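You operate a simulated robot arm through the tools that you are given. There is no shell and no other tool.

You are at the controls of a simulated robot arm. One attempt, no reset.

Task
Bring the core slide down off the 60 mm step of its prop.
Fine: open the oil valve, pump the slide clear, draw the prop out, let the slide right down, shut the valve.

It is judged by the outcome, as a careful person would: the job done as asked, and still so three seconds after it is handed in. It fails if anything else is knocked over, pushed out of place, dropped, spilled or broken.

Robot
A 7-joint arm with a two-finger parallel gripper, fixed in place. Base frame: the origin is on the floor under the middle of its stand, x ahead of it, y to its left, z up. Units: cm, degrees, N and s.
It reaches about 147.9 cm from its shoulder. Its first joint turns from -166.0 to 166.0 degrees. Payload 4.4 kg.
Tool frame: the origin (TCP) lies between the finger pads and is the grasp point; the fingertips stand 2.3 cm ahead of it; z points along the fingers, y is the line along which they close. The gripper opens to 9.4 cm. The fingers are 3.8 cm wide and 1 cm thick; the gripper's body (5.4 by 9.6 cm) begins 3.9 cm behind the TCP.
Orientation is that of the tool frame in the base frame, as a unit quaternion [w, x, y, z]. With the fingers straight down and closing along the base's y, the tool's x points along the base's -x, its y along +y and its z along -z.

Tools
- The arm moves only by the tool send_rows. Its arguments are lists of equal length, an entry for each row: "rotation": the turn, a rotation vector about the base's x, y, z in degrees, a list of three; "xyz": the shift along the base's x, y, z in cm, a list of three; "claw": the finger opening in cm, from 0 to 9.4. In form: {"rotation": [[rx, ry, rz], ...], "xyz": [[tx, ty, tz], ...], "claw": [claw, ...]}. A call has 1 to 20 rows; each row is the pose to reach, as a shift and turn from the pose commanded when the call began. Rows are played at 5 a second. More than 5 cm and 8.6 degrees between two rows, or a gripper value outside its range, and nothing of the call is played. Where a pose cannot be reached the arm comes as near as it can. A force on the tool above 90 N (or 10 N above the force at the start of the call, whichever is more), or a blocked arm, ends the call early, and 0.2 s more pass. The fingers move at their own pace (about 7.2 cm/s each) and stop on an object; they squeeze with about 36 N. The grip force told is the motor's: it shows also when the fingers shut on nothing. Time passes only in rows, and 0.2 s behind the last, so rows that repeat a pose let the fingers close. It gives the time, the measured TCP pose, the force on the tool (base axes), the opening and the grip force at its end, in the units of the frame above (readings bear some noise), with the torque about the TCP (base axes, N m) and any sound that the robot's microphone picked up.
- Cameras (640 x 400 px; columns grow to the right, rows downward): "scene" is fixed at [40.14, 50.02, 146.86]; the picture's right is [-0.66, -0.75, 0.00], its down [-0.54, 0.47, -0.70] and it looks along [0.53, -0.46, -0.71] (base axes); focal length 309 px, centre (320, 200). "wrist" rides on the gripper at [8.6, 1.6, -7.5] in the tool frame; the picture's right is [-0.18, 0.98, 0.00], its down [-0.58, -0.11, -0.81] and it looks along [-0.79, -0.15, 0.59] (tool axes); focal length 243 px, centre (320, 200). There is no depth. A picture from a camera that has moved, and an enlarged one, comes with that camera's place and axes in the base frame and with its lens.
- grab_frame(camera): a new picture of that camera. No time passes.
- enlarge(camera, box): a new picture of the part [left, top, right, bottom] of that camera's present view, enlarged. No time passes.
- sign_off(): hands the job in; it is judged then, once.

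Places have to be worked out from the pictures, the camera data and where the tool is seen. Open the gripper and draw the arm clear of the work before you hand the job in, unless the task says otherwise.

The tools are called after "Call:" as name(argument=value, ...) on one line, values as JSON. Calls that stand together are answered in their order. send_rows: Moves the arm, as the interface text tells. Its arguments: {"type":"object","properties":{"rotation":{"type":"array","items":{"type":"array","items":{"type":"number"}}},"xyz":{"type":"array","items":{"type":"array","items":{"type":"number"}}},"claw":{"type":"array","items":{"type":"number"}}},"required":["rotation","xyz","claw"]} The other tools are called the same way: grab_frame (camera) takes a picture; enlarge (camera, box) takes an enlarged picture of a part of a camera's view; sign_off () hands the job in.

At the start:

```text
time: 0.0
tool_pos: [55.91, 25.62, 104.44]
ee_rot: [0.0, 0.0, 1.0, 0.0]
wrist_force: [0.3, 0.5, 0.1]
moment: [0.0, 0.03, 0.03]
opening: 9.4
gripper_force: 0.1
```

scene: 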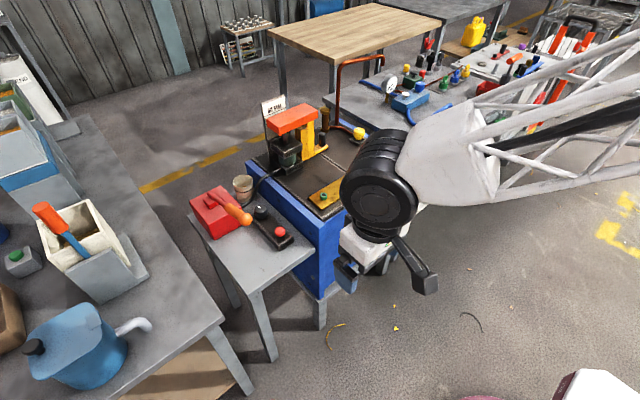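
wrist: 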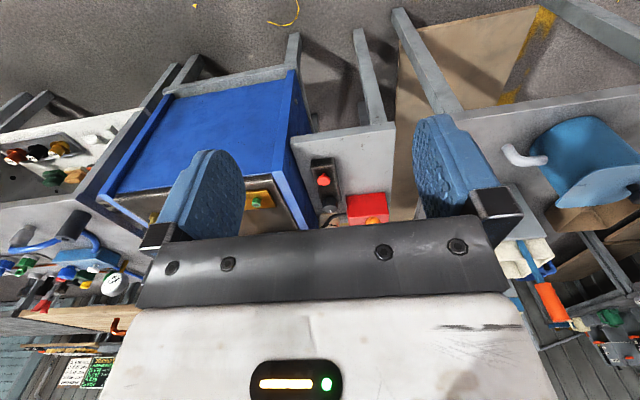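

I start by looking closely at the work area in the scene camera before moving anything.

Call:
enlarge(camera="scene", box=[180, 80, 380, 260])

Call:
enlarge(camera="scene", box=[240, 80, 350, 180])

Call:
enlarge(camera="wrist", box=[230, 140, 410, 240])

```text
2.22 times, centred on (280, 170) of scene
camera zoom: at [40.14, 50.02, 146.86], right [-0.66, -0.75, 0.0], down [-0.54, 0.47, -0.7], along [0.53, -0.46, -0.71], focal length 686 px, centre (409, 267)
```

zoom: 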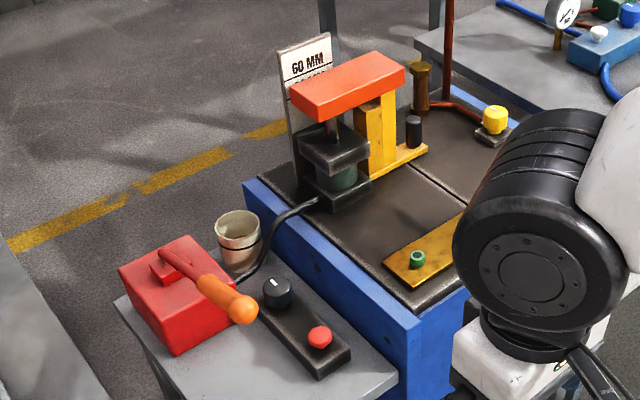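

```text
4.00 times, centred on (295, 130) of scene
camera zoom: at [40.14, 50.02, 146.86], right [-0.66, -0.75, 0.0], down [-0.54, 0.47, -0.7], along [0.53, -0.46, -0.71], focal length 1235 px, centre (420, 480)
```

zoom: 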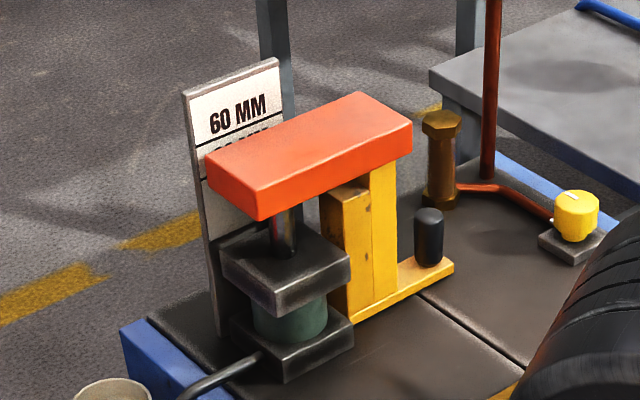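

```text
3.56 times, centred on (320, 190) of wrist
camera zoom: at [47.22, 27.12, 111.82], right [0.18, 0.98, 0.0], down [0.58, -0.11, 0.81], along [0.79, -0.15, -0.59], focal length 863 px, centre (320, 236)
```

zoom: 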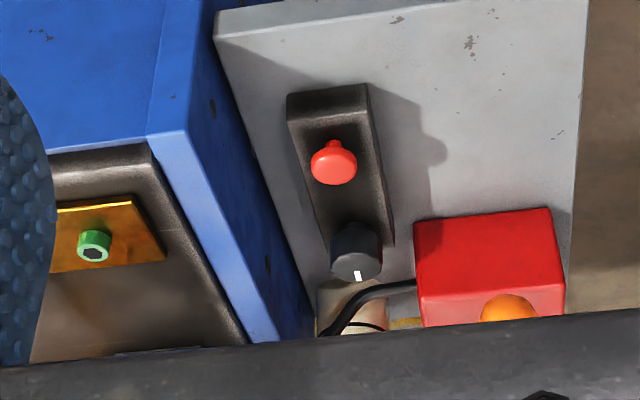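

The cart carries the orange slide, yellow stepped prop with black knob, jack cylinder, and a yellow knob on a red pipe; the small table carries the red pump with an orange lever and a black box with a dial and a red button. I look at more parts before deciding which one is the oil valve.

Call:
enlarge(camera="scene", box=[180, 160, 330, 260])

Call:
enlarge(camera="scene", box=[320, 40, 480, 150])

Call:
enlarge(camera="wrist", box=[0, 100, 240, 260])

```text
4.00 times, centred on (255, 210) of scene
camera zoom: at [40.14, 50.02, 146.86], right [-0.66, -0.75, 0.0], down [-0.54, 0.47, -0.7], along [0.53, -0.46, -0.71], focal length 1235 px, centre (580, 160)
```

zoom: 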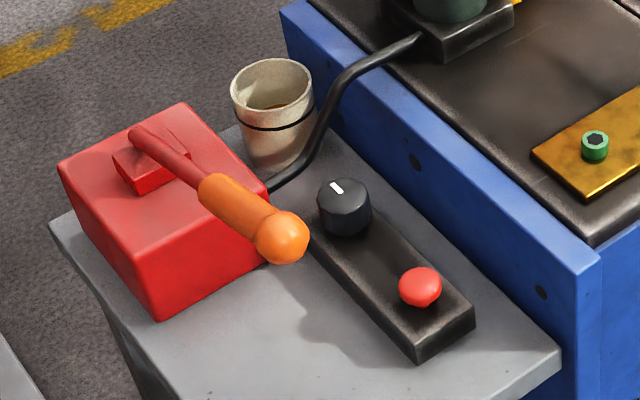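

```text
3.64 times, centred on (400, 95) of scene
camera zoom: at [40.14, 50.02, 146.86], right [-0.66, -0.75, 0.0], down [-0.54, 0.47, -0.7], along [0.53, -0.46, -0.71], focal length 1123 px, centre (29, 582)
```

zoom: 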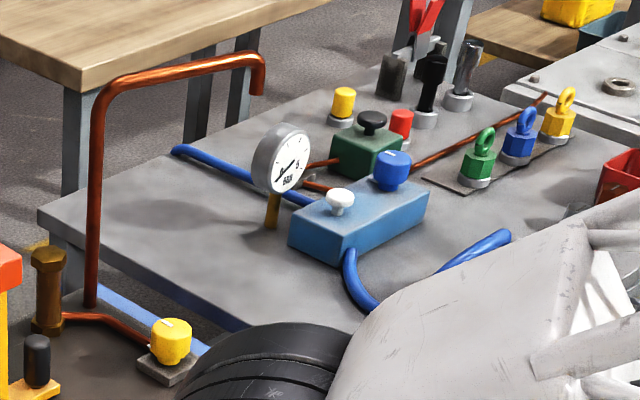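

```text
2.50 times, centred on (120, 180) of wrist
camera zoom: at [47.22, 27.12, 111.82], right [0.18, 0.98, 0.0], down [0.58, -0.11, 0.81], along [0.79, -0.15, -0.59], focal length 606 px, centre (820, 250)
```

zoom: 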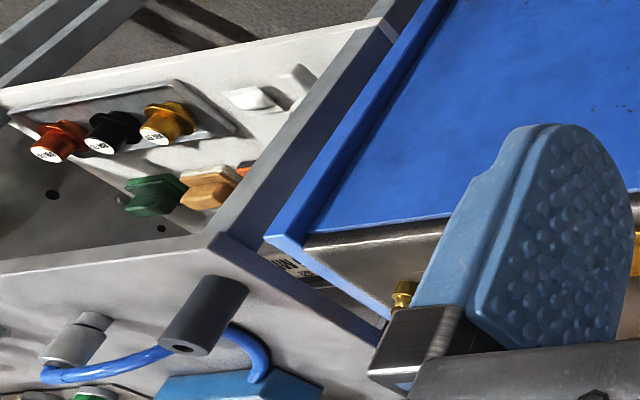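

The copper pipe with the yellow knob ends in an open spout, so it looks like coolant rather than oil; the dial near the pump hose is the likely oil valve. I move the arm up and forward to get closer wrist views of the pump table and cart.

Call:
send_rows(rotation=[[0, 0, 0], [0, 0, 0], [0, 0, 0], [0, 0, 0], [0, 0, 0], [0, 0, 0]], xyz=[[3, -1, 2], [6, -2, 4], [10, -3, 6], [14, -4, 6], [17, -5, 6], [20, -6, 6]], claw=[9.4, 9.4, 9.4, 9.4, 9.4, 9.4])

```text
time: 1.4
tool_pos: [75.89, 19.63, 110.56]
ee_rot: [0.001, 0.0, 1.0, -0.001]
wrist_force: [0.4, 0.0, -0.8]
moment: [0.0, 0.01, 0.0]
opening: 9.41
gripper_force: 0.1
```

The move went as commanded, so I take fresh pictures from both cameras.

Call:
grab_frame(camera="wrist")

Call:
grab_frame(camera="scene")

```text
taken
camera wrist: at [67.17, 21.21, 117.96], right [0.18, 0.98, 0.0], down [0.58, -0.11, 0.81], along [0.79, -0.15, -0.59], focal length 243 px, centre (320, 200)
```

wrist: 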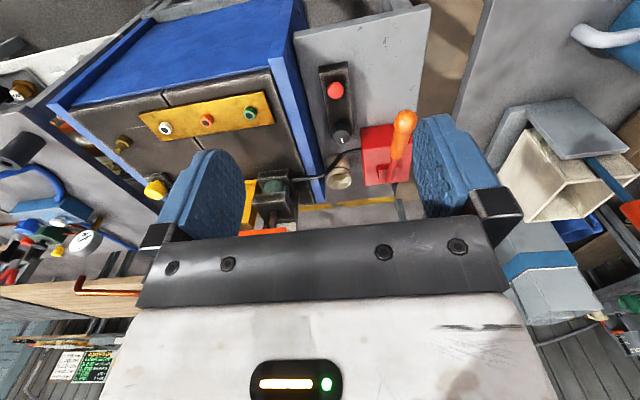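

```text
taken
```

scene: 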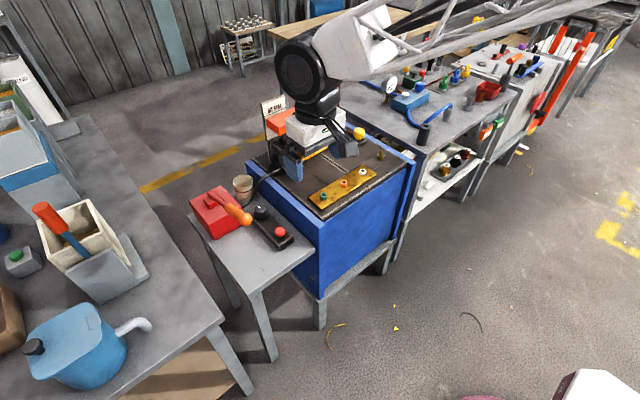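

The cart has a brass plate with three coloured fittings in addition to the others. I enlarge these parts.

Call:
enlarge(camera="wrist", box=[100, 60, 320, 220])

Call:
enlarge(camera="wrist", box=[290, 40, 440, 220])

Call:
enlarge(camera="scene", box=[300, 120, 420, 220])

```text
2.50 times, centred on (210, 140) of wrist
camera zoom: at [67.17, 21.21, 117.96], right [0.18, 0.98, 0.0], down [0.58, -0.11, 0.81], along [0.79, -0.15, -0.59], focal length 606 px, centre (595, 350)
```

zoom: 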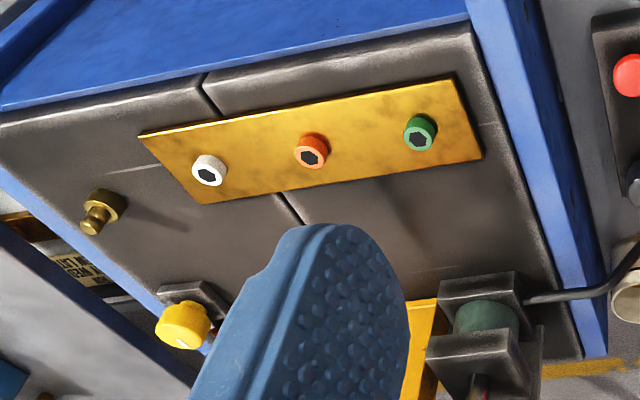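

```text
2.22 times, centred on (365, 130) of wrist
camera zoom: at [67.17, 21.21, 117.96], right [0.18, 0.98, 0.0], down [0.58, -0.11, 0.81], along [0.79, -0.15, -0.59], focal length 539 px, centre (220, 356)
```

zoom: 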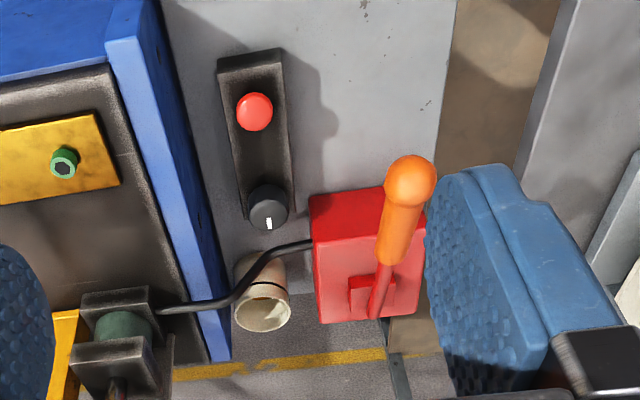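

```text
4.00 times, centred on (360, 170) of scene
camera zoom: at [40.14, 50.02, 146.86], right [-0.66, -0.75, 0.0], down [-0.54, 0.47, -0.7], along [0.53, -0.46, -0.71], focal length 1235 px, centre (160, 320)
```

zoom: 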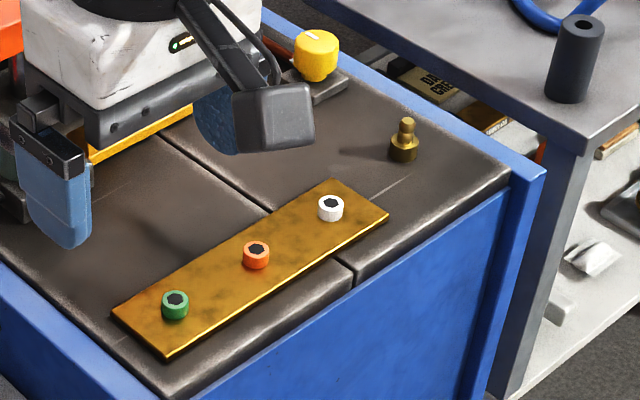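

Enlarged views are sharp, so I zoom in tightly on the dial, button and yellow knob for markings.

Call:
enlarge(camera="wrist", box=[315, 80, 365, 150])

Call:
enlarge(camera="scene", box=[235, 190, 305, 260])

Call:
enlarge(camera="scene", box=[250, 80, 310, 140])

Call:
enlarge(camera="scene", box=[335, 115, 375, 150])

```text
5.71 times, centred on (340, 115) of wrist
camera zoom: at [67.17, 21.21, 117.96], right [0.18, 0.98, 0.0], down [0.58, -0.11, 0.81], along [0.79, -0.15, -0.59], focal length 1386 px, centre (206, 686)
```

zoom: 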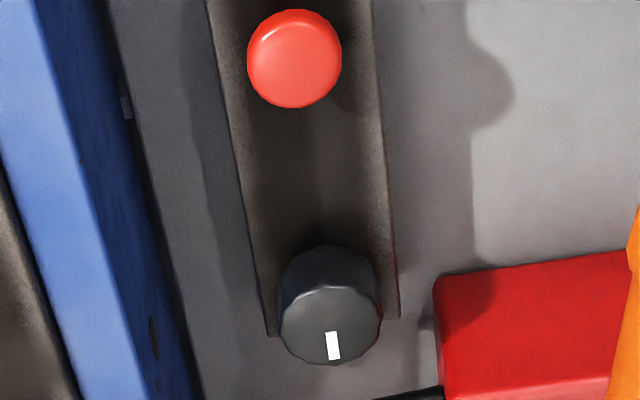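

```text
5.71 times, centred on (270, 225) of scene
camera zoom: at [40.14, 50.02, 146.86], right [-0.66, -0.75, 0.0], down [-0.54, 0.47, -0.7], along [0.53, -0.46, -0.71], focal length 1765 px, centre (606, 57)
```

zoom: 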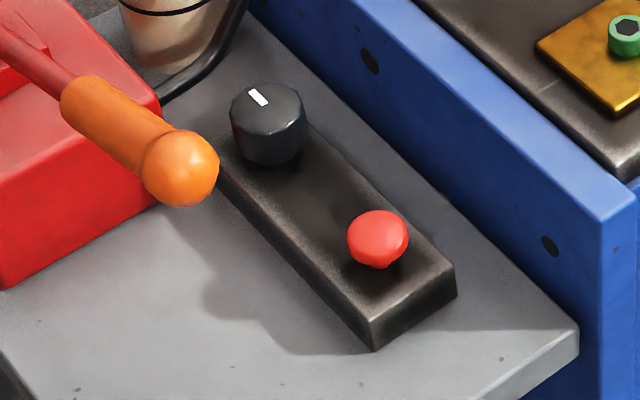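

```text
6.67 times, centred on (280, 110) of scene
camera zoom: at [40.14, 50.02, 146.86], right [-0.66, -0.75, 0.0], down [-0.54, 0.47, -0.7], along [0.53, -0.46, -0.71], focal length 2059 px, centre (587, 800)
```

zoom: 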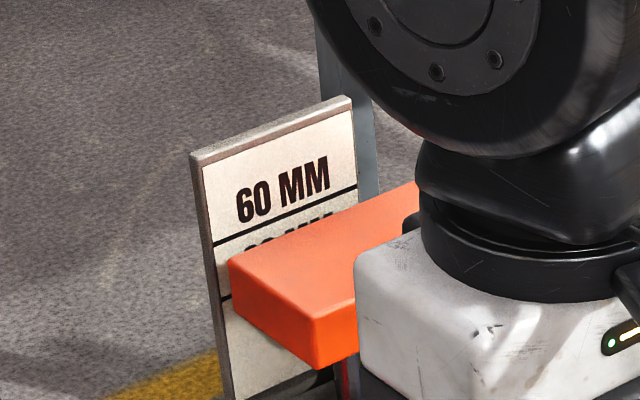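

```text
11.43 times, centred on (355, 132) of scene
camera zoom: at [40.14, 50.02, 146.86], right [-0.66, -0.75, 0.0], down [-0.54, 0.47, -0.7], along [0.53, -0.46, -0.71], focal length 3529 px, centre (-80, 971)
```

zoom: 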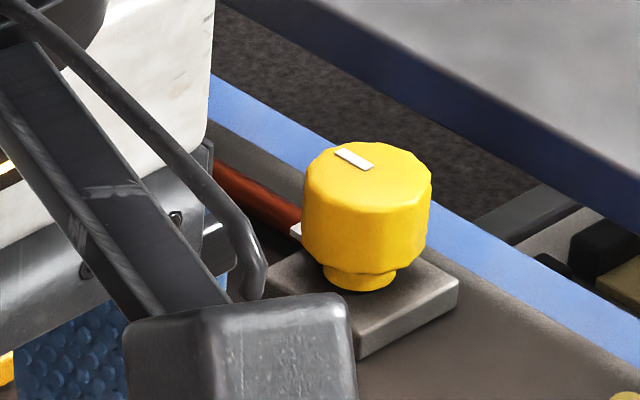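

The black dial (white pointer toward +x) sits on a manifold with a red push button beside the pump and its hose, so I take the dial as the oil valve and the red button as the release; the yellow knob only feeds the open spout and I'll leave it alone. Dial is near (103, 19.4, 73.5), button near (94.3, 19.3, 70.5), lever ball near (92.3, 29.9, 86.5); I move in closer, staying clear of the lever.

Call:
send_rows(rotation=[[0, 0, 0], [0, 0, 0], [0, 0, 0], [0, 0, 0], [0, 0, 0], [0, 0, 0], [0, 0, 0]], xyz=[[3, -0.5, -3], [6, -1, -6], [9, -1.6, -9], [12, -2.2, -12], [15, -2.6, -15], [17, -2.6, -18], [19, -2.6, -20]], claw=[9.4, 9.4, 9.4, 9.4, 9.4, 9.4, 9.4])

Call:
grab_frame(camera="wrist")

Call:
grab_frame(camera="scene")

```text
time: 3.0
tool_pos: [95.03, 16.84, 90.52]
ee_rot: [0.001, 0.0, 1.0, 0.0]
wrist_force: [-0.4, -0.1, 0.7]
moment: [-0.01, -0.05, 0.03]
opening: 9.36
gripper_force: 0.1
```

```text
taken
camera wrist: at [86.3, 18.41, 97.93], right [0.18, 0.98, 0.0], down [0.58, -0.11, 0.81], along [0.79, -0.15, -0.59], focal length 243 px, centre (320, 200)
```

wrist: 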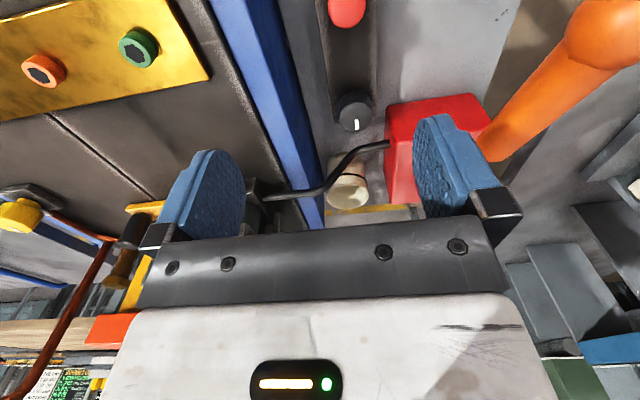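

```text
taken
```

scene: 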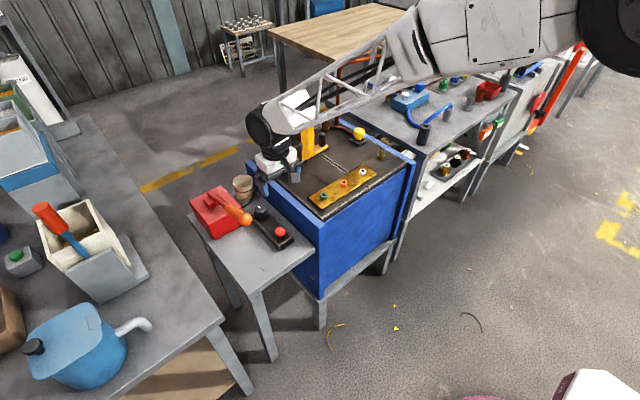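

Dial now reads about (103.5, 19.3) for a top height of 73–74. I move directly over it at z≈84 to get a second angle for its height and centring.

Call:
send_rows(rotation=[[0, 0, 0], [0, 0, 0], [0, 0, 0], [0, 0, 0]], xyz=[[3, 1, -1], [6, 2, -3], [8.4, 2.5, -5], [8.4, 2.5, -6.5]], claw=[9.4, 9.4, 9.4, 9.4])

Call:
grab_frame(camera="wrist")

Call:
enlarge(camera="scene", box=[190, 130, 340, 260])

```text
time: 4.0
tool_pos: [103.48, 19.43, 83.97]
ee_rot: [0.002, -0.001, 1.0, 0.0]
wrist_force: [-0.6, -0.1, -0.3]
moment: [0.01, -0.02, -0.01]
opening: 9.41
gripper_force: 0.0
```

```text
taken
camera wrist: at [94.7, 21.01, 91.32], right [0.18, 0.98, 0.0], down [0.58, -0.11, 0.81], along [0.79, -0.15, -0.59], focal length 243 px, centre (320, 200)
```

wrist: 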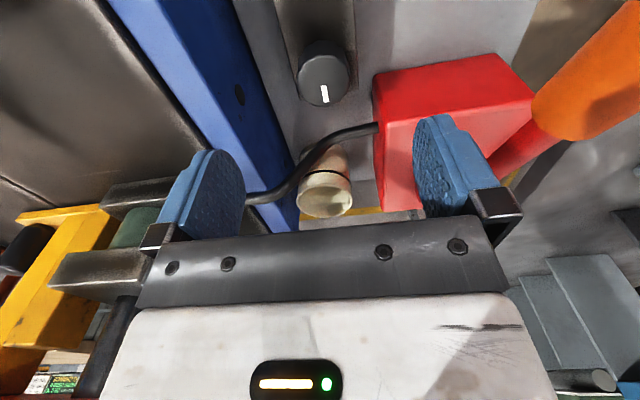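

```text
3.08 times, centred on (265, 195) of scene
camera zoom: at [40.14, 50.02, 146.86], right [-0.66, -0.75, 0.0], down [-0.54, 0.47, -0.7], along [0.53, -0.46, -0.71], focal length 950 px, centre (489, 215)
```

zoom: 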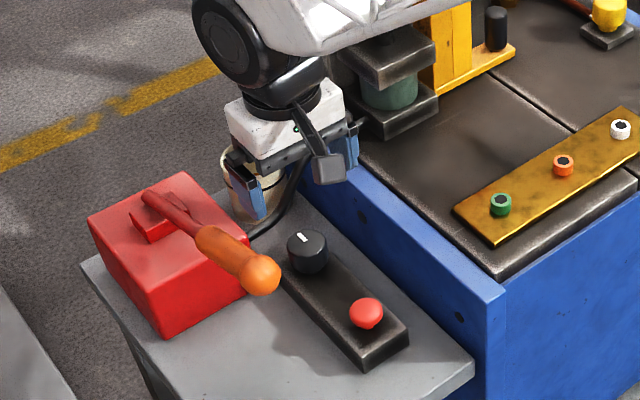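

The dial lies between the fingers in view. I enlarge it to fix its centre and height.

Call:
enlarge(camera="wrist", box=[280, 20, 370, 120])

Call:
enlarge(camera="scene", box=[240, 190, 310, 250])

```text
4.00 times, centred on (325, 70) of wrist
camera zoom: at [94.7, 21.01, 91.32], right [0.18, 0.98, 0.0], down [0.58, -0.11, 0.81], along [0.79, -0.15, -0.59], focal length 970 px, centre (300, 720)
```

zoom: 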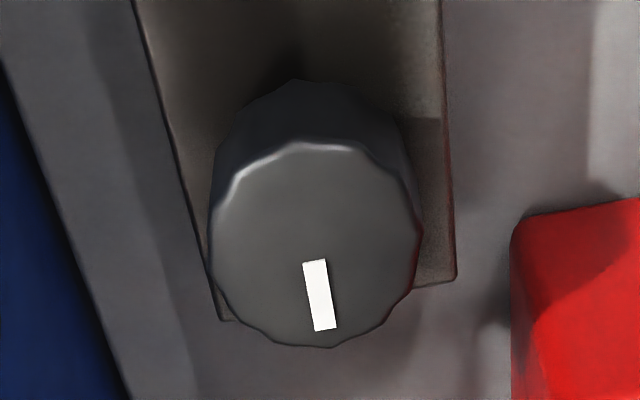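

```text
6.67 times, centred on (275, 220) of scene
camera zoom: at [40.14, 50.02, 146.86], right [-0.66, -0.75, 0.0], down [-0.54, 0.47, -0.7], along [0.53, -0.46, -0.71], focal length 2059 px, centre (620, 67)
```

zoom: 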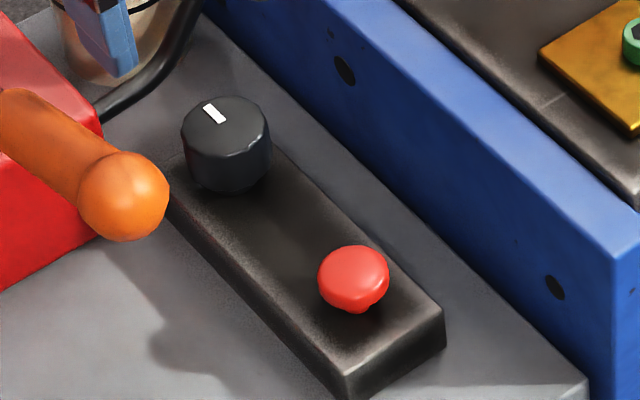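

Triangulating gives the dial top at about (104.2, 19.5, 72.9), 4.1 cm across; the pump's front face is near x≈108.3 and left side near y≈24. I centre over the dial and come down to z≈77 to check alignment.

Call:
send_rows(rotation=[[0, 0, 0], [0, 0, 0], [0, 0, 0], [0, 0, 0]], xyz=[[0.9, 0, -2], [0.9, 0, -4], [0.9, 0, -6], [0.9, 0, -7]], claw=[9.4, 9.4, 9.4, 9.4])

Call:
grab_frame(camera="wrist")

Call:
enlarge(camera="scene", box=[220, 160, 320, 240])

```text
time: 5.0
tool_pos: [104.35, 19.38, 76.85]
ee_rot: [0.001, 0.0, 1.0, 0.001]
wrist_force: [0.1, -0.2, -0.1]
moment: [0.01, 0.03, 0.03]
opening: 9.41
gripper_force: 0.1
```

```text
taken
camera wrist: at [95.6, 20.95, 84.27], right [0.18, 0.98, 0.0], down [0.58, -0.11, 0.81], along [0.79, -0.15, -0.59], focal length 243 px, centre (320, 200)
```

wrist: 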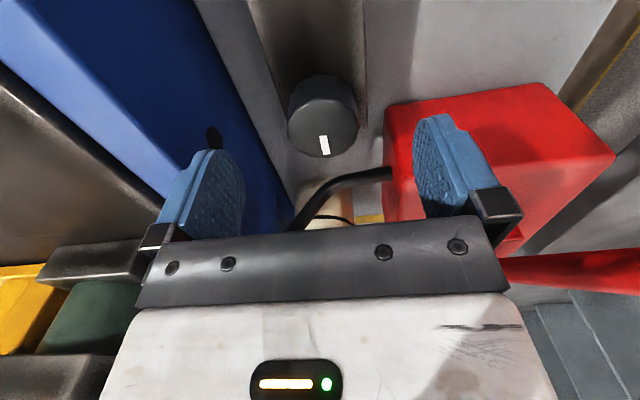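

```text
5.00 times, centred on (270, 200) of scene
camera zoom: at [40.14, 50.02, 146.86], right [-0.66, -0.75, 0.0], down [-0.54, 0.47, -0.7], along [0.53, -0.46, -0.71], focal length 1544 px, centre (570, 200)
```

zoom: 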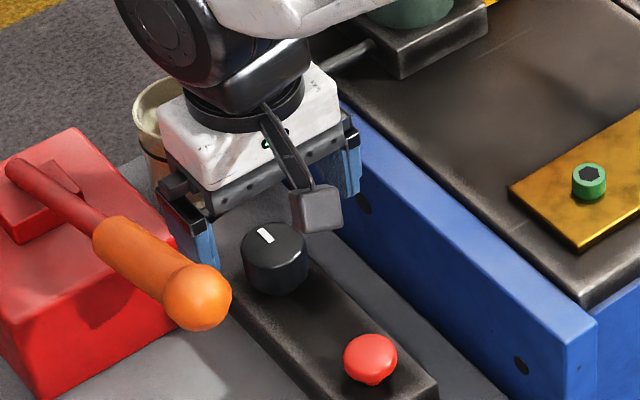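

The dial is centred between the fingers at about (104, 19.5). I lower to z≈72.7 and close on it gently.

Call:
send_rows(rotation=[[0, 0, 0], [0, 0, 0], [0, 0, 0], [0, 0, 0], [0, 0, 0], [0, 0, 0]], xyz=[[-0.2, 0, -2], [-0.2, 0, -3.4], [-0.2, 0, -4.2], [-0.2, 0, -4.2], [-0.2, 0, -4.2], [-0.2, 0, -4.2]], claw=[9.4, 9.4, 9.4, 5.5, 3.5, 3.5])

Call:
grab_frame(camera="wrist")

```text
time: 6.4
tool_pos: [103.95, 19.71, 72.77]
ee_rot: [0.001, -0.001, 1.0, 0.0]
wrist_force: [2.7, 15.5, -3.8]
moment: [0.04, -0.75, 0.05]
opening: 4.1
gripper_force: 45.3
```

```text
taken
camera wrist: at [95.28, 21.07, 80.1], right [0.18, 0.98, 0.0], down [0.58, -0.11, 0.81], along [0.79, -0.15, -0.59], focal length 243 px, centre (320, 200)
```

wrist: 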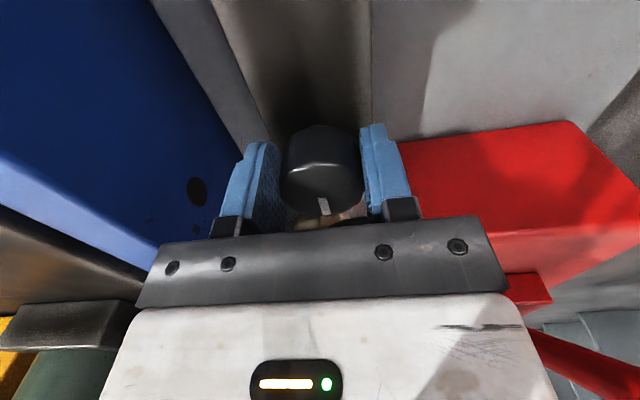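

The fingers hold the 4.1 cm dial with a 15 N sideways push, so its centre is slightly toward +y. I shift +0.3 in y to relax it, then try a first small counter-clockwise turn.

Call:
send_rows(rotation=[[0, 0, 0], [0, 0, 0], [0, 0, 5], [0, 0, 10], [0, 0, 15]], xyz=[[0, 0.3, 0], [0, 0.3, 0], [0, 0.3, 0], [0, 0.3, 0], [0, 0.3, 0]], claw=[3.5, 3.5, 3.5, 3.5, 3.5])

Call:
grab_frame(camera="wrist")

```text
time: 7.6
tool_pos: [103.94, 19.8, 72.7]
ee_rot: [0.001, -0.131, 0.991, 0.0]
wrist_force: [-2.8, -30.3, -2.5]
moment: [-0.3, 0.04, -0.34]
opening: 4.78
gripper_force: 14.7
```

```text
taken
camera wrist: at [95.18, 18.96, 80.08], right [-0.08, 1.0, 0.0], down [0.59, 0.05, 0.81], along [0.8, 0.06, -0.59], focal length 243 px, centre (320, 200)
```

wrist: 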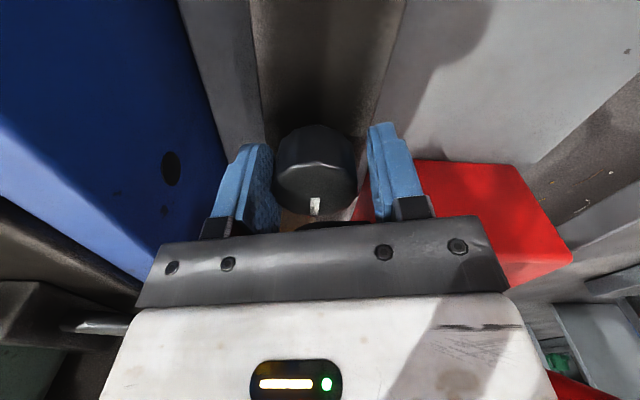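

The opening grew to 4.8 cm and a side force of −30 N appeared, so the fingers may be riding on the dial's facets rather than turning it. I hold the pose briefly and look closer.

Call:
send_rows(rotation=[[0, 0, 0], [0, 0, 0], [0, 0, 0]], xyz=[[0, 0, 0], [0, -0.15, 0], [0, -0.3, 0]], claw=[3.5, 3.5, 3.5])

Call:
enlarge(camera="wrist", box=[200, 100, 440, 250])

Call:
enlarge(camera="scene", box=[235, 170, 305, 230])

```text
time: 8.4
tool_pos: [104.08, 19.48, 72.74]
ee_rot: [0.001, -0.131, 0.991, 0.0]
wrist_force: [5.2, -20.3, -7.3]
moment: [-0.12, -0.05, -0.04]
opening: 4.43
gripper_force: 10.7
```

```text
2.67 times, centred on (320, 175) of wrist
camera zoom: at [95.22, 18.78, 80.09], right [-0.08, 1.0, 0.0], down [0.59, 0.05, 0.81], along [0.81, 0.06, -0.59], focal length 647 px, centre (320, 267)
```

zoom: 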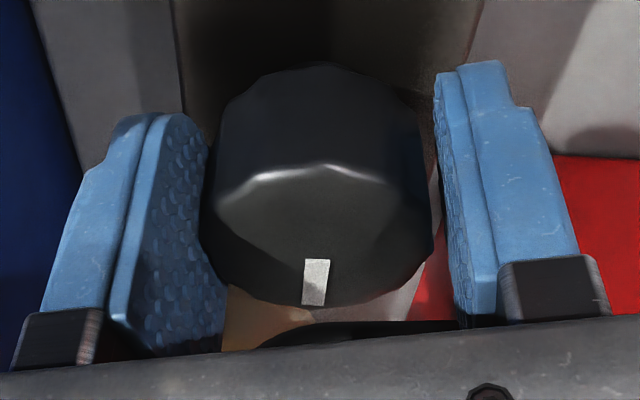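

```text
6.67 times, centred on (270, 200) of scene
camera zoom: at [40.14, 50.02, 146.86], right [-0.66, -0.75, 0.0], down [-0.54, 0.47, -0.7], along [0.53, -0.46, -0.71], focal length 2059 px, centre (653, 200)
```

zoom: 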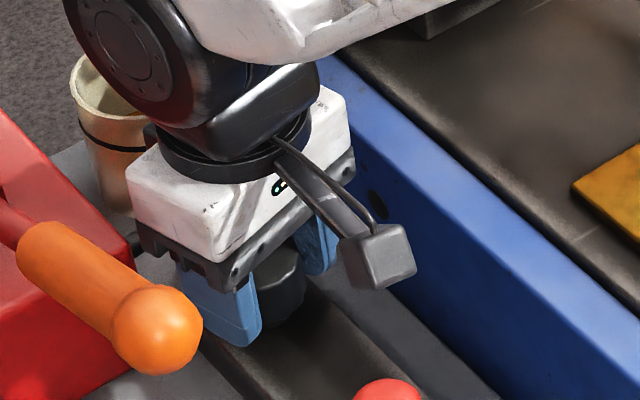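

The dial pointer has not moved (still toward +x); the fingers slipped about 15° round it while off-centre. I hold still with a tighter close command to see the grip settle.

Call:
send_rows(rotation=[[0, 0, 0], [0, 0, 0], [0, 0, 0], [0, 0, 0]], xyz=[[0, 0, 0], [0, 0, 0], [0, 0, 0], [0, 0, 0]], claw=[2, 2, 2, 2])

Call:
enlarge(camera="wrist", box=[200, 100, 440, 250])

```text
time: 9.4
tool_pos: [104.16, 19.43, 72.72]
ee_rot: [0.0, -0.131, 0.991, 0.0]
wrist_force: [14.1, -35.3, -2.8]
moment: [-0.89, -0.38, -0.18]
opening: 4.17
gripper_force: 45.2
```

```text
2.67 times, centred on (320, 175) of wrist
camera zoom: at [95.25, 18.68, 80.13], right [-0.08, 1.0, 0.0], down [0.59, 0.04, 0.81], along [0.81, 0.06, -0.59], focal length 647 px, centre (320, 267)
```

zoom: 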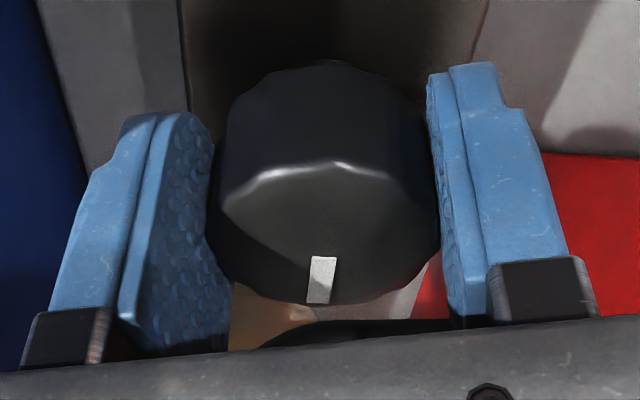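

Now gripped firmly (45 N) but about 1 mm off centre along the closing line; the arm is stiff, so corrections must be tiny. I shift by about (+0.04, −0.1) cm and check.

Call:
send_rows(rotation=[[0, 0, 0], [0, 0, 0]], xyz=[[0.04, -0.1, 0], [0.04, -0.1, 0]], claw=[2, 2])

```text
time: 10.0
tool_pos: [104.1, 19.4, 72.84]
ee_rot: [0.001, -0.131, 0.991, 0.0]
wrist_force: [11.0, -21.4, -2.4]
moment: [-0.48, -1.0, -0.13]
opening: 4.15
gripper_force: 44.8
```

The side force fell from 38 to 24 N, so I shift a little further the same way.

Call:
send_rows(rotation=[[0, 0, 0], [0, 0, 0]], xyz=[[0.06, -0.15, 0], [0.06, -0.15, 0]], claw=[2, 2])

```text
time: 10.6
tool_pos: [104.02, 19.32, 72.76]
ee_rot: [0.001, -0.131, 0.991, 0.0]
wrist_force: [-3.2, 5.9, 4.0]
moment: [-0.36, -0.45, 0.05]
opening: 4.19
gripper_force: 45.6
```

The grip is now centred (about 7 N left). I try turning counter-clockwise in small steps.

Call:
send_rows(rotation=[[0, 0, 4], [0, 0, 8], [0, 0, 12]], xyz=[[0, 0, 0], [0, 0, 0], [0, 0, 0]], claw=[2, 2, 2])

Call:
enlarge(camera="wrist", box=[200, 100, 440, 250])

```text
time: 11.4
tool_pos: [104.15, 19.29, 72.72]
ee_rot: [0.002, -0.234, 0.972, 0.001]
wrist_force: [-3.7, 21.1, 2.2]
moment: [0.06, 0.11, -1.02]
opening: 4.1
gripper_force: 44.6
```

```text
2.67 times, centred on (320, 175) of wrist
camera zoom: at [95.63, 16.76, 80.11], right [-0.28, 0.96, 0.0], down [0.57, 0.17, 0.81], along [0.77, 0.23, -0.59], focal length 647 px, centre (320, 267)
```

zoom: 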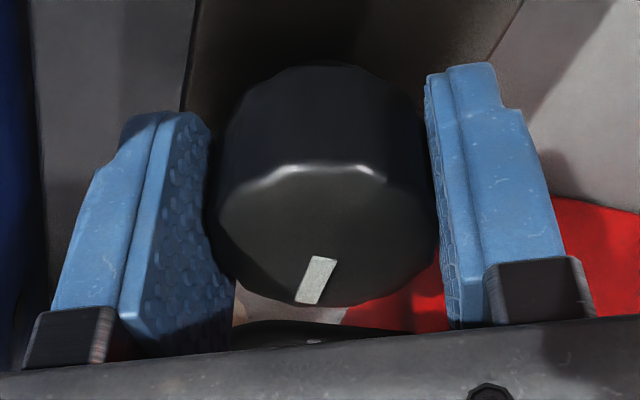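

It resists counter-clockwise at about 1 N·m with the pointer unmoved, so that is the shut stop side; I try clockwise instead, back through the starting angle.

Call:
send_rows(rotation=[[0, 0, -4], [0, 0, -8], [0, 0, -13], [0, 0, -18]], xyz=[[0, 0, 0], [0, 0, 0], [0, 0, 0], [0, 0, 0]], claw=[2, 2, 2, 2])

Call:
enlarge(camera="wrist", box=[200, 100, 440, 250])

```text
time: 12.4
tool_pos: [104.0, 19.5, 72.63]
ee_rot: [0.001, -0.08, 0.997, 0.0]
wrist_force: [-30.3, 54.1, 10.5]
moment: [0.49, -0.55, 0.23]
opening: 4.11
gripper_force: 44.6
```

```text
2.67 times, centred on (320, 175) of wrist
camera zoom: at [95.23, 19.63, 80.12], right [0.03, 1.0, 0.0], down [0.59, -0.02, 0.81], along [0.81, -0.02, -0.59], focal length 647 px, centre (320, 267)
```

zoom: 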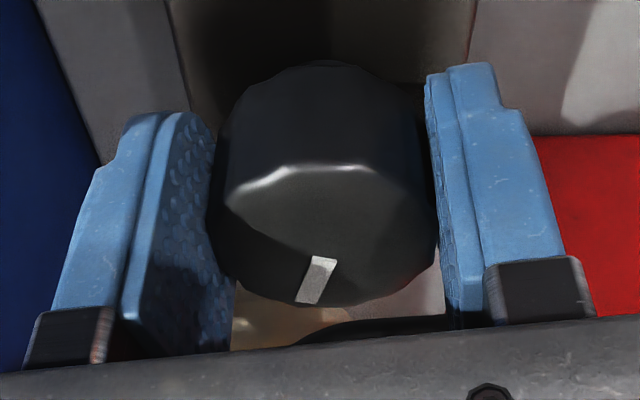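

Clockwise the dial turns with the gripper at low torque (pointer now about −14°), so clockwise opens it. To avoid swinging the wrist camera into the pump lever, I'll open slightly, lift, rotate the gripper to about +85°, and regrip for a long clockwise turn.

Call:
send_rows(rotation=[[0, 0, 0], [0, 0, 0], [0, 0, 0], [0, 0, 0], [0, 0, 8.4], [0, 0, 16.8], [0, 0, 25.2], [0, 0, 33.6], [0, 0, 42], [0, 0, 50.4], [0, 0, 58.8], [0, 0, 67.2], [0, 0, 75.6]], xyz=[[0, 0.25, 0], [0.1, 0.25, 0], [0.1, 0.25, 2], [0.1, 0.25, 4.5], [0.1, 0.25, 5], [0.1, 0.25, 5], [0.1, 0.25, 5], [0.1, 0.25, 5], [0.1, 0.25, 5], [0.1, 0.25, 5], [0.1, 0.25, 5], [0.1, 0.25, 5], [0.1, 0.25, 5]], claw=[2, 6, 6, 6, 6, 6, 6, 6, 6, 6, 6, 6, 6])

Call:
grab_frame(camera="wrist")

Call:
enlarge(camera="scene", box=[215, 160, 315, 240])

```text
time: 15.2
tool_pos: [104.22, 19.5, 77.75]
ee_rot: [0.0, -0.673, 0.739, 0.001]
wrist_force: [0.0, 0.2, 0.2]
moment: [0.01, 0.0, -0.01]
opening: 6.0
gripper_force: 0.1
```

```text
taken
camera wrist: at [101.78, 10.96, 85.14], right [-0.96, 0.27, 0.0], down [0.16, 0.57, 0.81], along [0.22, 0.78, -0.59], focal length 243 px, centre (320, 200)
```

wrist: 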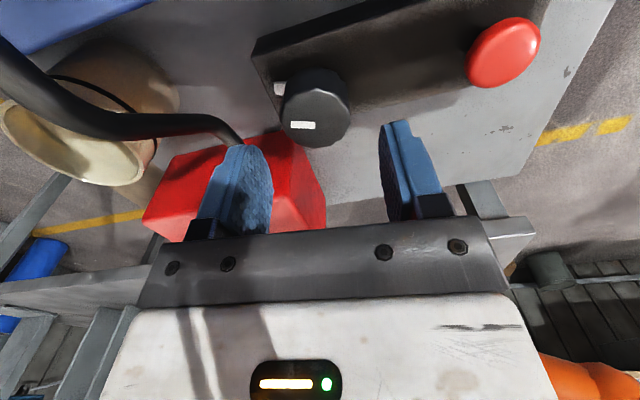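

```text
5.00 times, centred on (265, 200) of scene
camera zoom: at [40.14, 50.02, 146.86], right [-0.66, -0.75, 0.0], down [-0.54, 0.47, -0.7], along [0.53, -0.46, -0.71], focal length 1544 px, centre (595, 200)
```

zoom: 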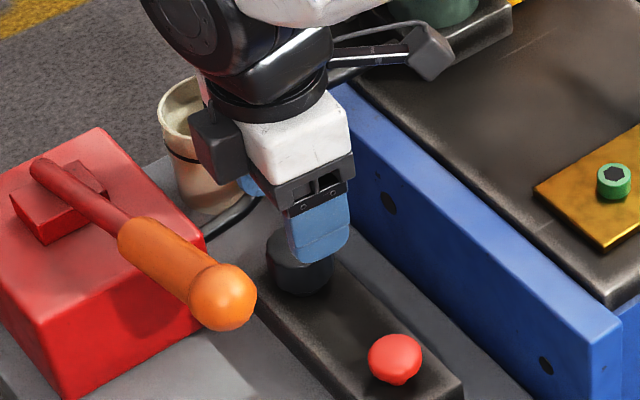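

I zoom in on the dial from this new side to check its pointer and the white index mark on the block.

Call:
enlarge(camera="wrist", box=[250, 50, 400, 160])

Call:
enlarge(camera="wrist", box=[0, 20, 340, 240])

```text
3.64 times, centred on (325, 105) of wrist
camera zoom: at [101.78, 10.96, 85.14], right [-0.96, 0.27, 0.0], down [0.16, 0.57, 0.81], along [0.22, 0.78, -0.59], focal length 882 px, centre (302, 546)
```

zoom: 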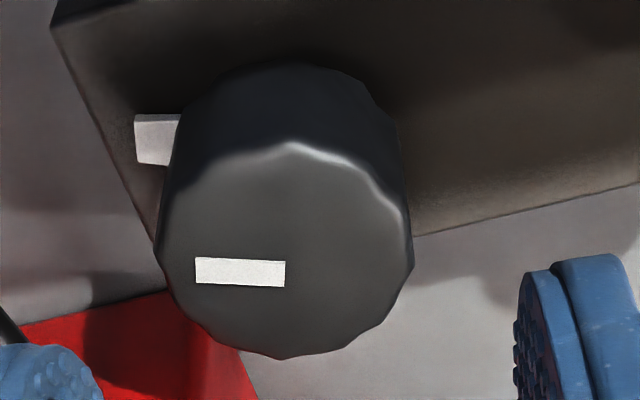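

```text
1.82 times, centred on (170, 130) of wrist
camera zoom: at [101.78, 10.96, 85.14], right [-0.96, 0.27, 0.0], down [0.16, 0.57, 0.81], along [0.22, 0.78, -0.59], focal length 441 px, centre (593, 327)
```

zoom: 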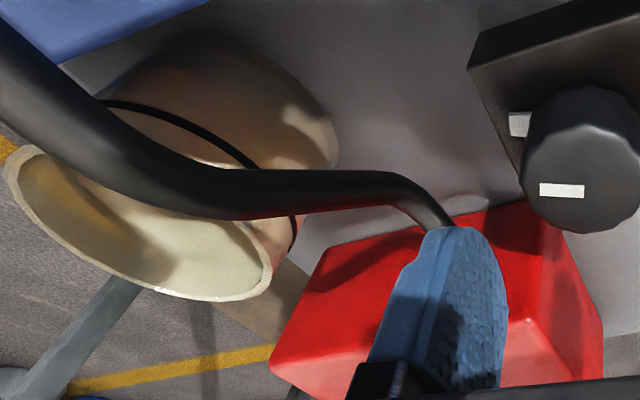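

The pointer is at about −15° and a white index on the block marks the original (shut) direction. Dial centre is about (104.4, 19.4); I descend, close, and check centring.

Call:
send_rows(rotation=[[0, 0, 0], [0, 0, 0], [0, 0, 0], [0, 0, 0], [0, 0, 0], [0, 0, 0]], xyz=[[0.1, 0, -2.5], [0.1, 0, -4.5], [0.1, 0, -5], [0.1, 0, -5], [0.1, 0, -5], [0.1, 0, -5]], claw=[6, 6, 6, 2, 2, 2])

```text
time: 16.6
tool_pos: [104.3, 19.43, 72.81]
ee_rot: [0.002, -0.673, 0.739, 0.001]
wrist_force: [53.6, -2.6, -9.4]
moment: [0.65, -0.03, -0.08]
opening: 4.4
gripper_force: 27.0
```

The dial pushes the tool +x by 54 N, so its centre is about 0.3 cm further in +x. I shift in steps.

Call:
send_rows(rotation=[[0, 0, 0], [0, 0, 0], [0, 0, 0]], xyz=[[0.15, 0, 0], [0.3, 0, 0], [0.3, 0, 0]], claw=[2, 2, 2])

```text
time: 17.4
tool_pos: [104.5, 19.44, 72.72]
ee_rot: [0.0, -0.673, 0.739, 0.001]
wrist_force: [-13.4, -13.7, 29.5]
moment: [-0.24, -0.76, 0.01]
opening: 4.08
gripper_force: 45.1
```

Gripped and nearly centred; dial centre works out to about (104.54, 19.57). I now turn clockwise in 6° rows, watching force and torque.

Call:
send_rows(rotation=[[0, 0, 0], [0, 0, -6], [0, 0, -12], [0, 0, -18], [0, 0, -24]], xyz=[[-0.06, 0.03, 0], [-0.07, 0.05, 0], [-0.07, 0.05, 0], [-0.07, 0.05, 0], [-0.07, 0.05, 0]], claw=[2, 2, 2, 2, 2])

```text
time: 18.6
tool_pos: [104.51, 19.55, 72.73]
ee_rot: [0.001, -0.504, 0.863, 0.001]
wrist_force: [-1.6, -23.2, 17.3]
moment: [-0.9, 0.27, -0.03]
opening: 4.09
gripper_force: 44.8
```

Torque stays near zero and it turns freely. I continue clockwise another 36°.

Call:
send_rows(rotation=[[0, 0, -6], [0, 0, -12], [0, 0, -18], [0, 0, -24], [0, 0, -30], [0, 0, -36]], xyz=[[0, -0.05, 0], [0, -0.05, 0], [0, -0.05, 0], [0, -0.05, 0], [0, -0.05, 0], [0, -0.05, 0]], claw=[2, 2, 2, 2, 2, 2])

Call:
enlarge(camera="wrist", box=[200, 100, 440, 250])

```text
time: 20.0
tool_pos: [104.41, 19.52, 72.79]
ee_rot: [0.001, -0.213, 0.977, 0.0]
wrist_force: [-11.2, 0.3, 10.8]
moment: [0.52, -0.6, 0.0]
opening: 4.1
gripper_force: 44.2
```

```text
2.67 times, centred on (320, 175) of wrist
camera zoom: at [95.9, 17.33, 80.11], right [-0.24, 0.97, 0.0], down [0.57, 0.14, 0.81], along [0.78, 0.2, -0.59], focal length 647 px, centre (320, 267)
```

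zoom: 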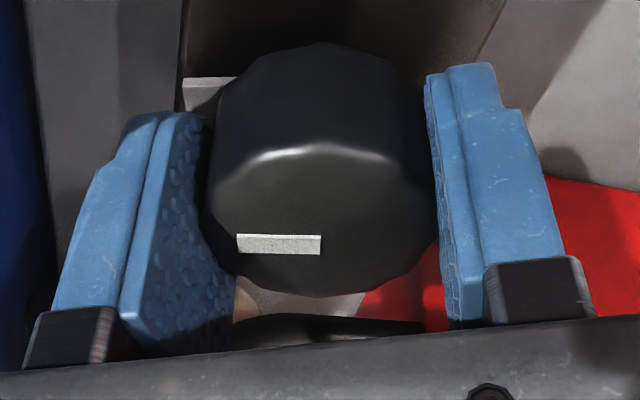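

The pointer is at about −76°, and a second white index is visible on the −y side at about −90°, presumably the open position. I turn further toward it and watch for a stop.

Call:
send_rows(rotation=[[0, 0, -5], [0, 0, -10], [0, 0, -14]], xyz=[[0, 0, 0], [0, 0, 0], [0, 0, 0]], claw=[2, 2, 2])

Call:
enlarge(camera="wrist", box=[200, 100, 440, 250])

```text
time: 20.8
tool_pos: [104.5, 19.58, 72.72]
ee_rot: [0.001, -0.092, 0.996, 0.0]
wrist_force: [-17.3, 4.2, 9.8]
moment: [-0.42, 0.6, 0.82]
opening: 4.11
gripper_force: 45.2
```

```text
2.67 times, centred on (320, 175) of wrist
camera zoom: at [95.7, 19.47, 80.1], right [0.0, 1.0, 0.0], down [0.59, 0.0, 0.81], along [0.81, 0.0, -0.59], focal length 647 px, centre (320, 267)
```

zoom: 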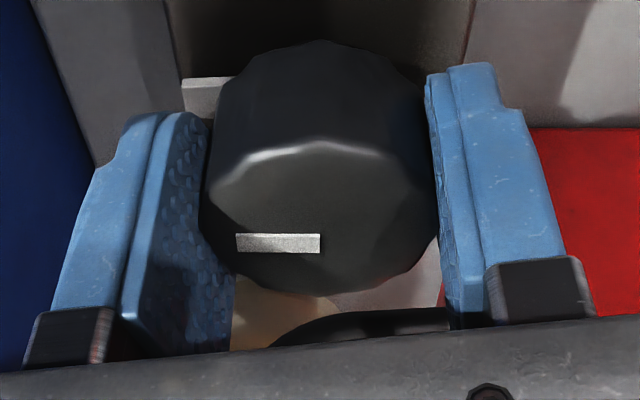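

The pointer now sits at −90° against a firm stop (0.8 N·m), so the valve is fully open. I release, lift straight up, straighten the gripper and go above the pump lever to look at it.

Call:
send_rows(rotation=[[0, 0, 1], [0, 0, 1], [0, 0, 1], [0, 0, 1], [0, 0, 1], [0, 0, 1], [0, 0, 0], [0, 0, -4], [0, 0, -8], [0, 0, -10.6], [0, 0, -10.6], [0, 0, -10.6]], xyz=[[0, 0, 0], [0, 0, 0], [0, 0, 0], [0, 0, 3], [0, 0, 7], [0, 0, 11.5], [0, 0, 16], [0, 0, 20.5], [0, 0, 25], [-4, 3.3, 27], [-8, 6.6, 28], [-12.5, 10.3, 28]], claw=[3.5, 7, 7, 7, 7, 7, 7, 7, 7, 7, 9.4, 9.4])

Call:
grab_frame(camera="wrist")

Call:
grab_frame(camera="scene")

```text
refused: row 10 steps farther than a row can; nothing moved
```

```text
taken
camera wrist: at [95.7, 19.47, 80.1], right [0.0, 1.0, 0.0], down [0.59, 0.0, 0.81], along [0.81, 0.0, -0.59], focal length 243 px, centre (320, 200)
```

wrist: 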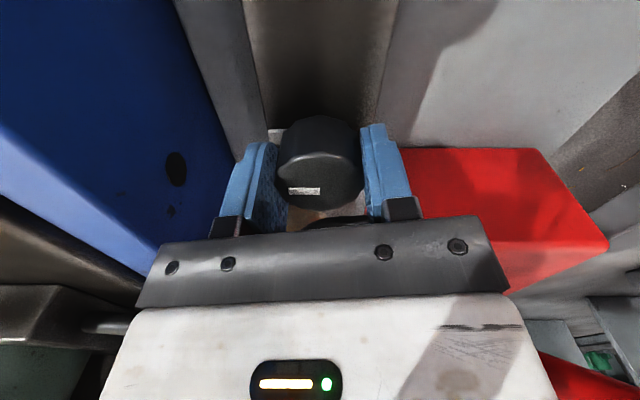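

```text
taken
```

scene: 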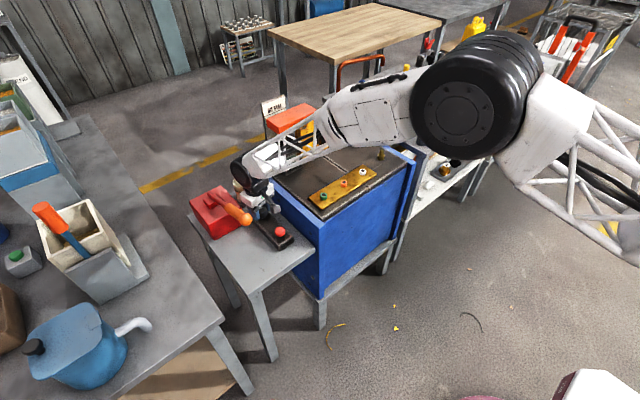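

The call was refused because one row stepped a bit too far; nothing moved. I resend with smaller steps.

Call:
send_rows(rotation=[[0, 0, 1], [0, 0, 1], [0, 0, 1], [0, 0, 1], [0, 0, 1], [0, 0, 1], [0, 0, 0], [0, 0, -4], [0, 0, -8], [0, 0, -10.6], [0, 0, -10.6], [0, 0, -10.6], [0, 0, -10.6]], xyz=[[0, 0, 0], [0, 0, 0], [0, 0, 0], [0, 0, 3], [0, 0, 7], [0, 0, 11.5], [0, 0, 16], [0, 0, 20.5], [0, 0, 25], [-3, 2.5, 27], [-6, 5, 28], [-9.2, 7.6, 28], [-12.5, 10.3, 28]], claw=[3.5, 7, 7, 7, 7, 7, 7, 7, 7, 7, 9.4, 9.4, 9.4])

Call:
grab_frame(camera="wrist")

Call:
grab_frame(camera="scene")

```text
time: 23.6
tool_pos: [92.19, 29.54, 100.64]
ee_rot: [0.001, 0.0, 1.0, 0.0]
wrist_force: [0.3, 0.6, 0.4]
moment: [0.02, 0.01, 0.01]
opening: 9.38
gripper_force: 0.1
```

```text
taken
camera wrist: at [83.51, 31.11, 108.06], right [0.18, 0.98, 0.0], down [0.58, -0.11, 0.81], along [0.79, -0.15, -0.59], focal length 243 px, centre (320, 200)
```

wrist: 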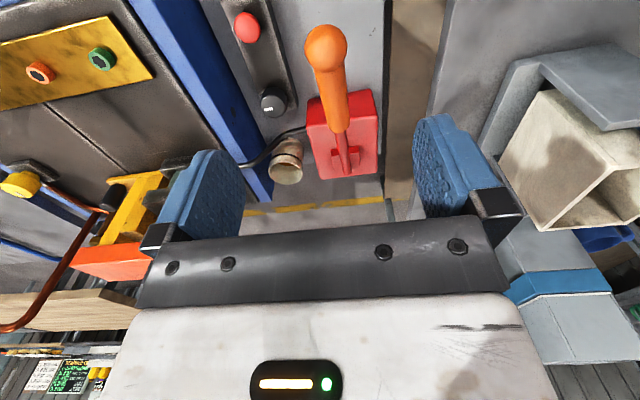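

```text
taken
```

scene: 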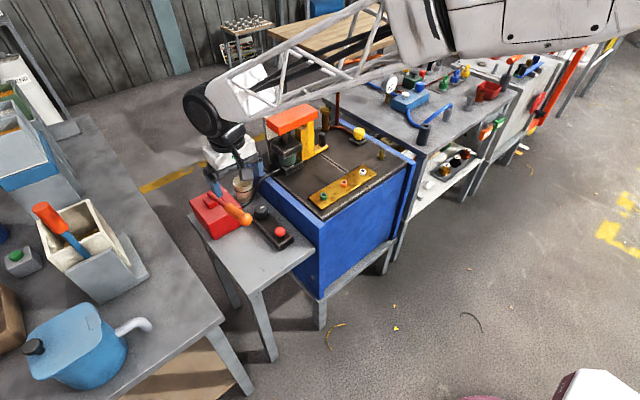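

The lever ball triangulates to about (91.8, 30.0, 86.7), with its pivot near (115, 30, 77). I descend over it with fingers open, stopping at z≈92 to check.

Call:
send_rows(rotation=[[0, 0, 0], [0, 0, 0], [0, 0, 0], [0, 0, 0]], xyz=[[-0.2, 0.15, -3], [-0.2, 0.15, -6], [-0.2, 0.15, -8.5], [-0.2, 0.15, -8.5]], claw=[9.4, 9.4, 9.4, 9.4])

Call:
grab_frame(camera="wrist")

Call:
enlarge(camera="scene", box=[180, 120, 300, 240])

```text
time: 24.6
tool_pos: [91.92, 29.88, 92.09]
ee_rot: [0.001, 0.0, 1.0, 0.001]
wrist_force: [0.0, -0.2, -0.6]
moment: [0.02, 0.0, -0.02]
opening: 9.41
gripper_force: 0.0
```

```text
taken
camera wrist: at [83.25, 31.38, 99.49], right [0.18, 0.98, 0.0], down [0.58, -0.11, 0.81], along [0.79, -0.15, -0.59], focal length 243 px, centre (320, 200)
```

wrist: 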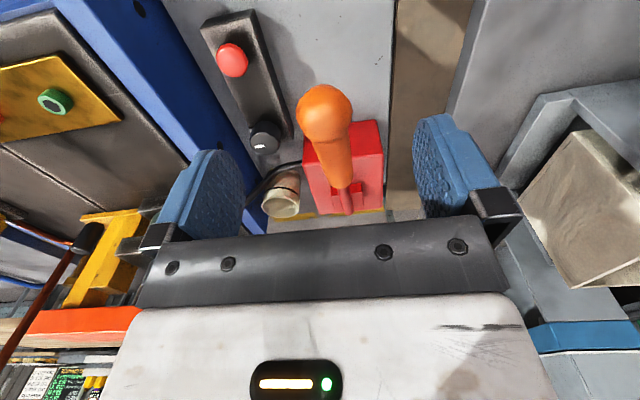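

```text
3.33 times, centred on (240, 180) of scene
camera zoom: at [40.14, 50.02, 146.86], right [-0.66, -0.75, 0.0], down [-0.54, 0.47, -0.7], along [0.53, -0.46, -0.71], focal length 1029 px, centre (587, 267)
```

zoom: 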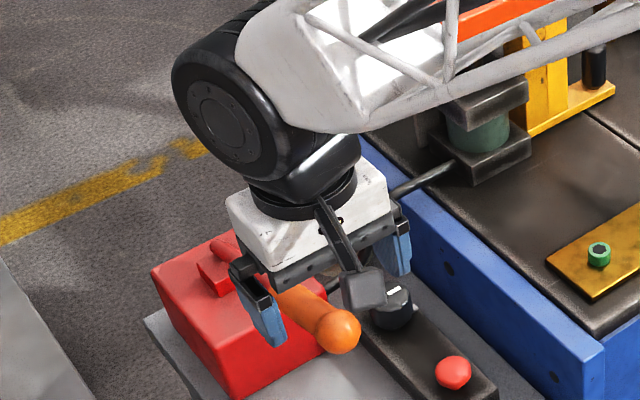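

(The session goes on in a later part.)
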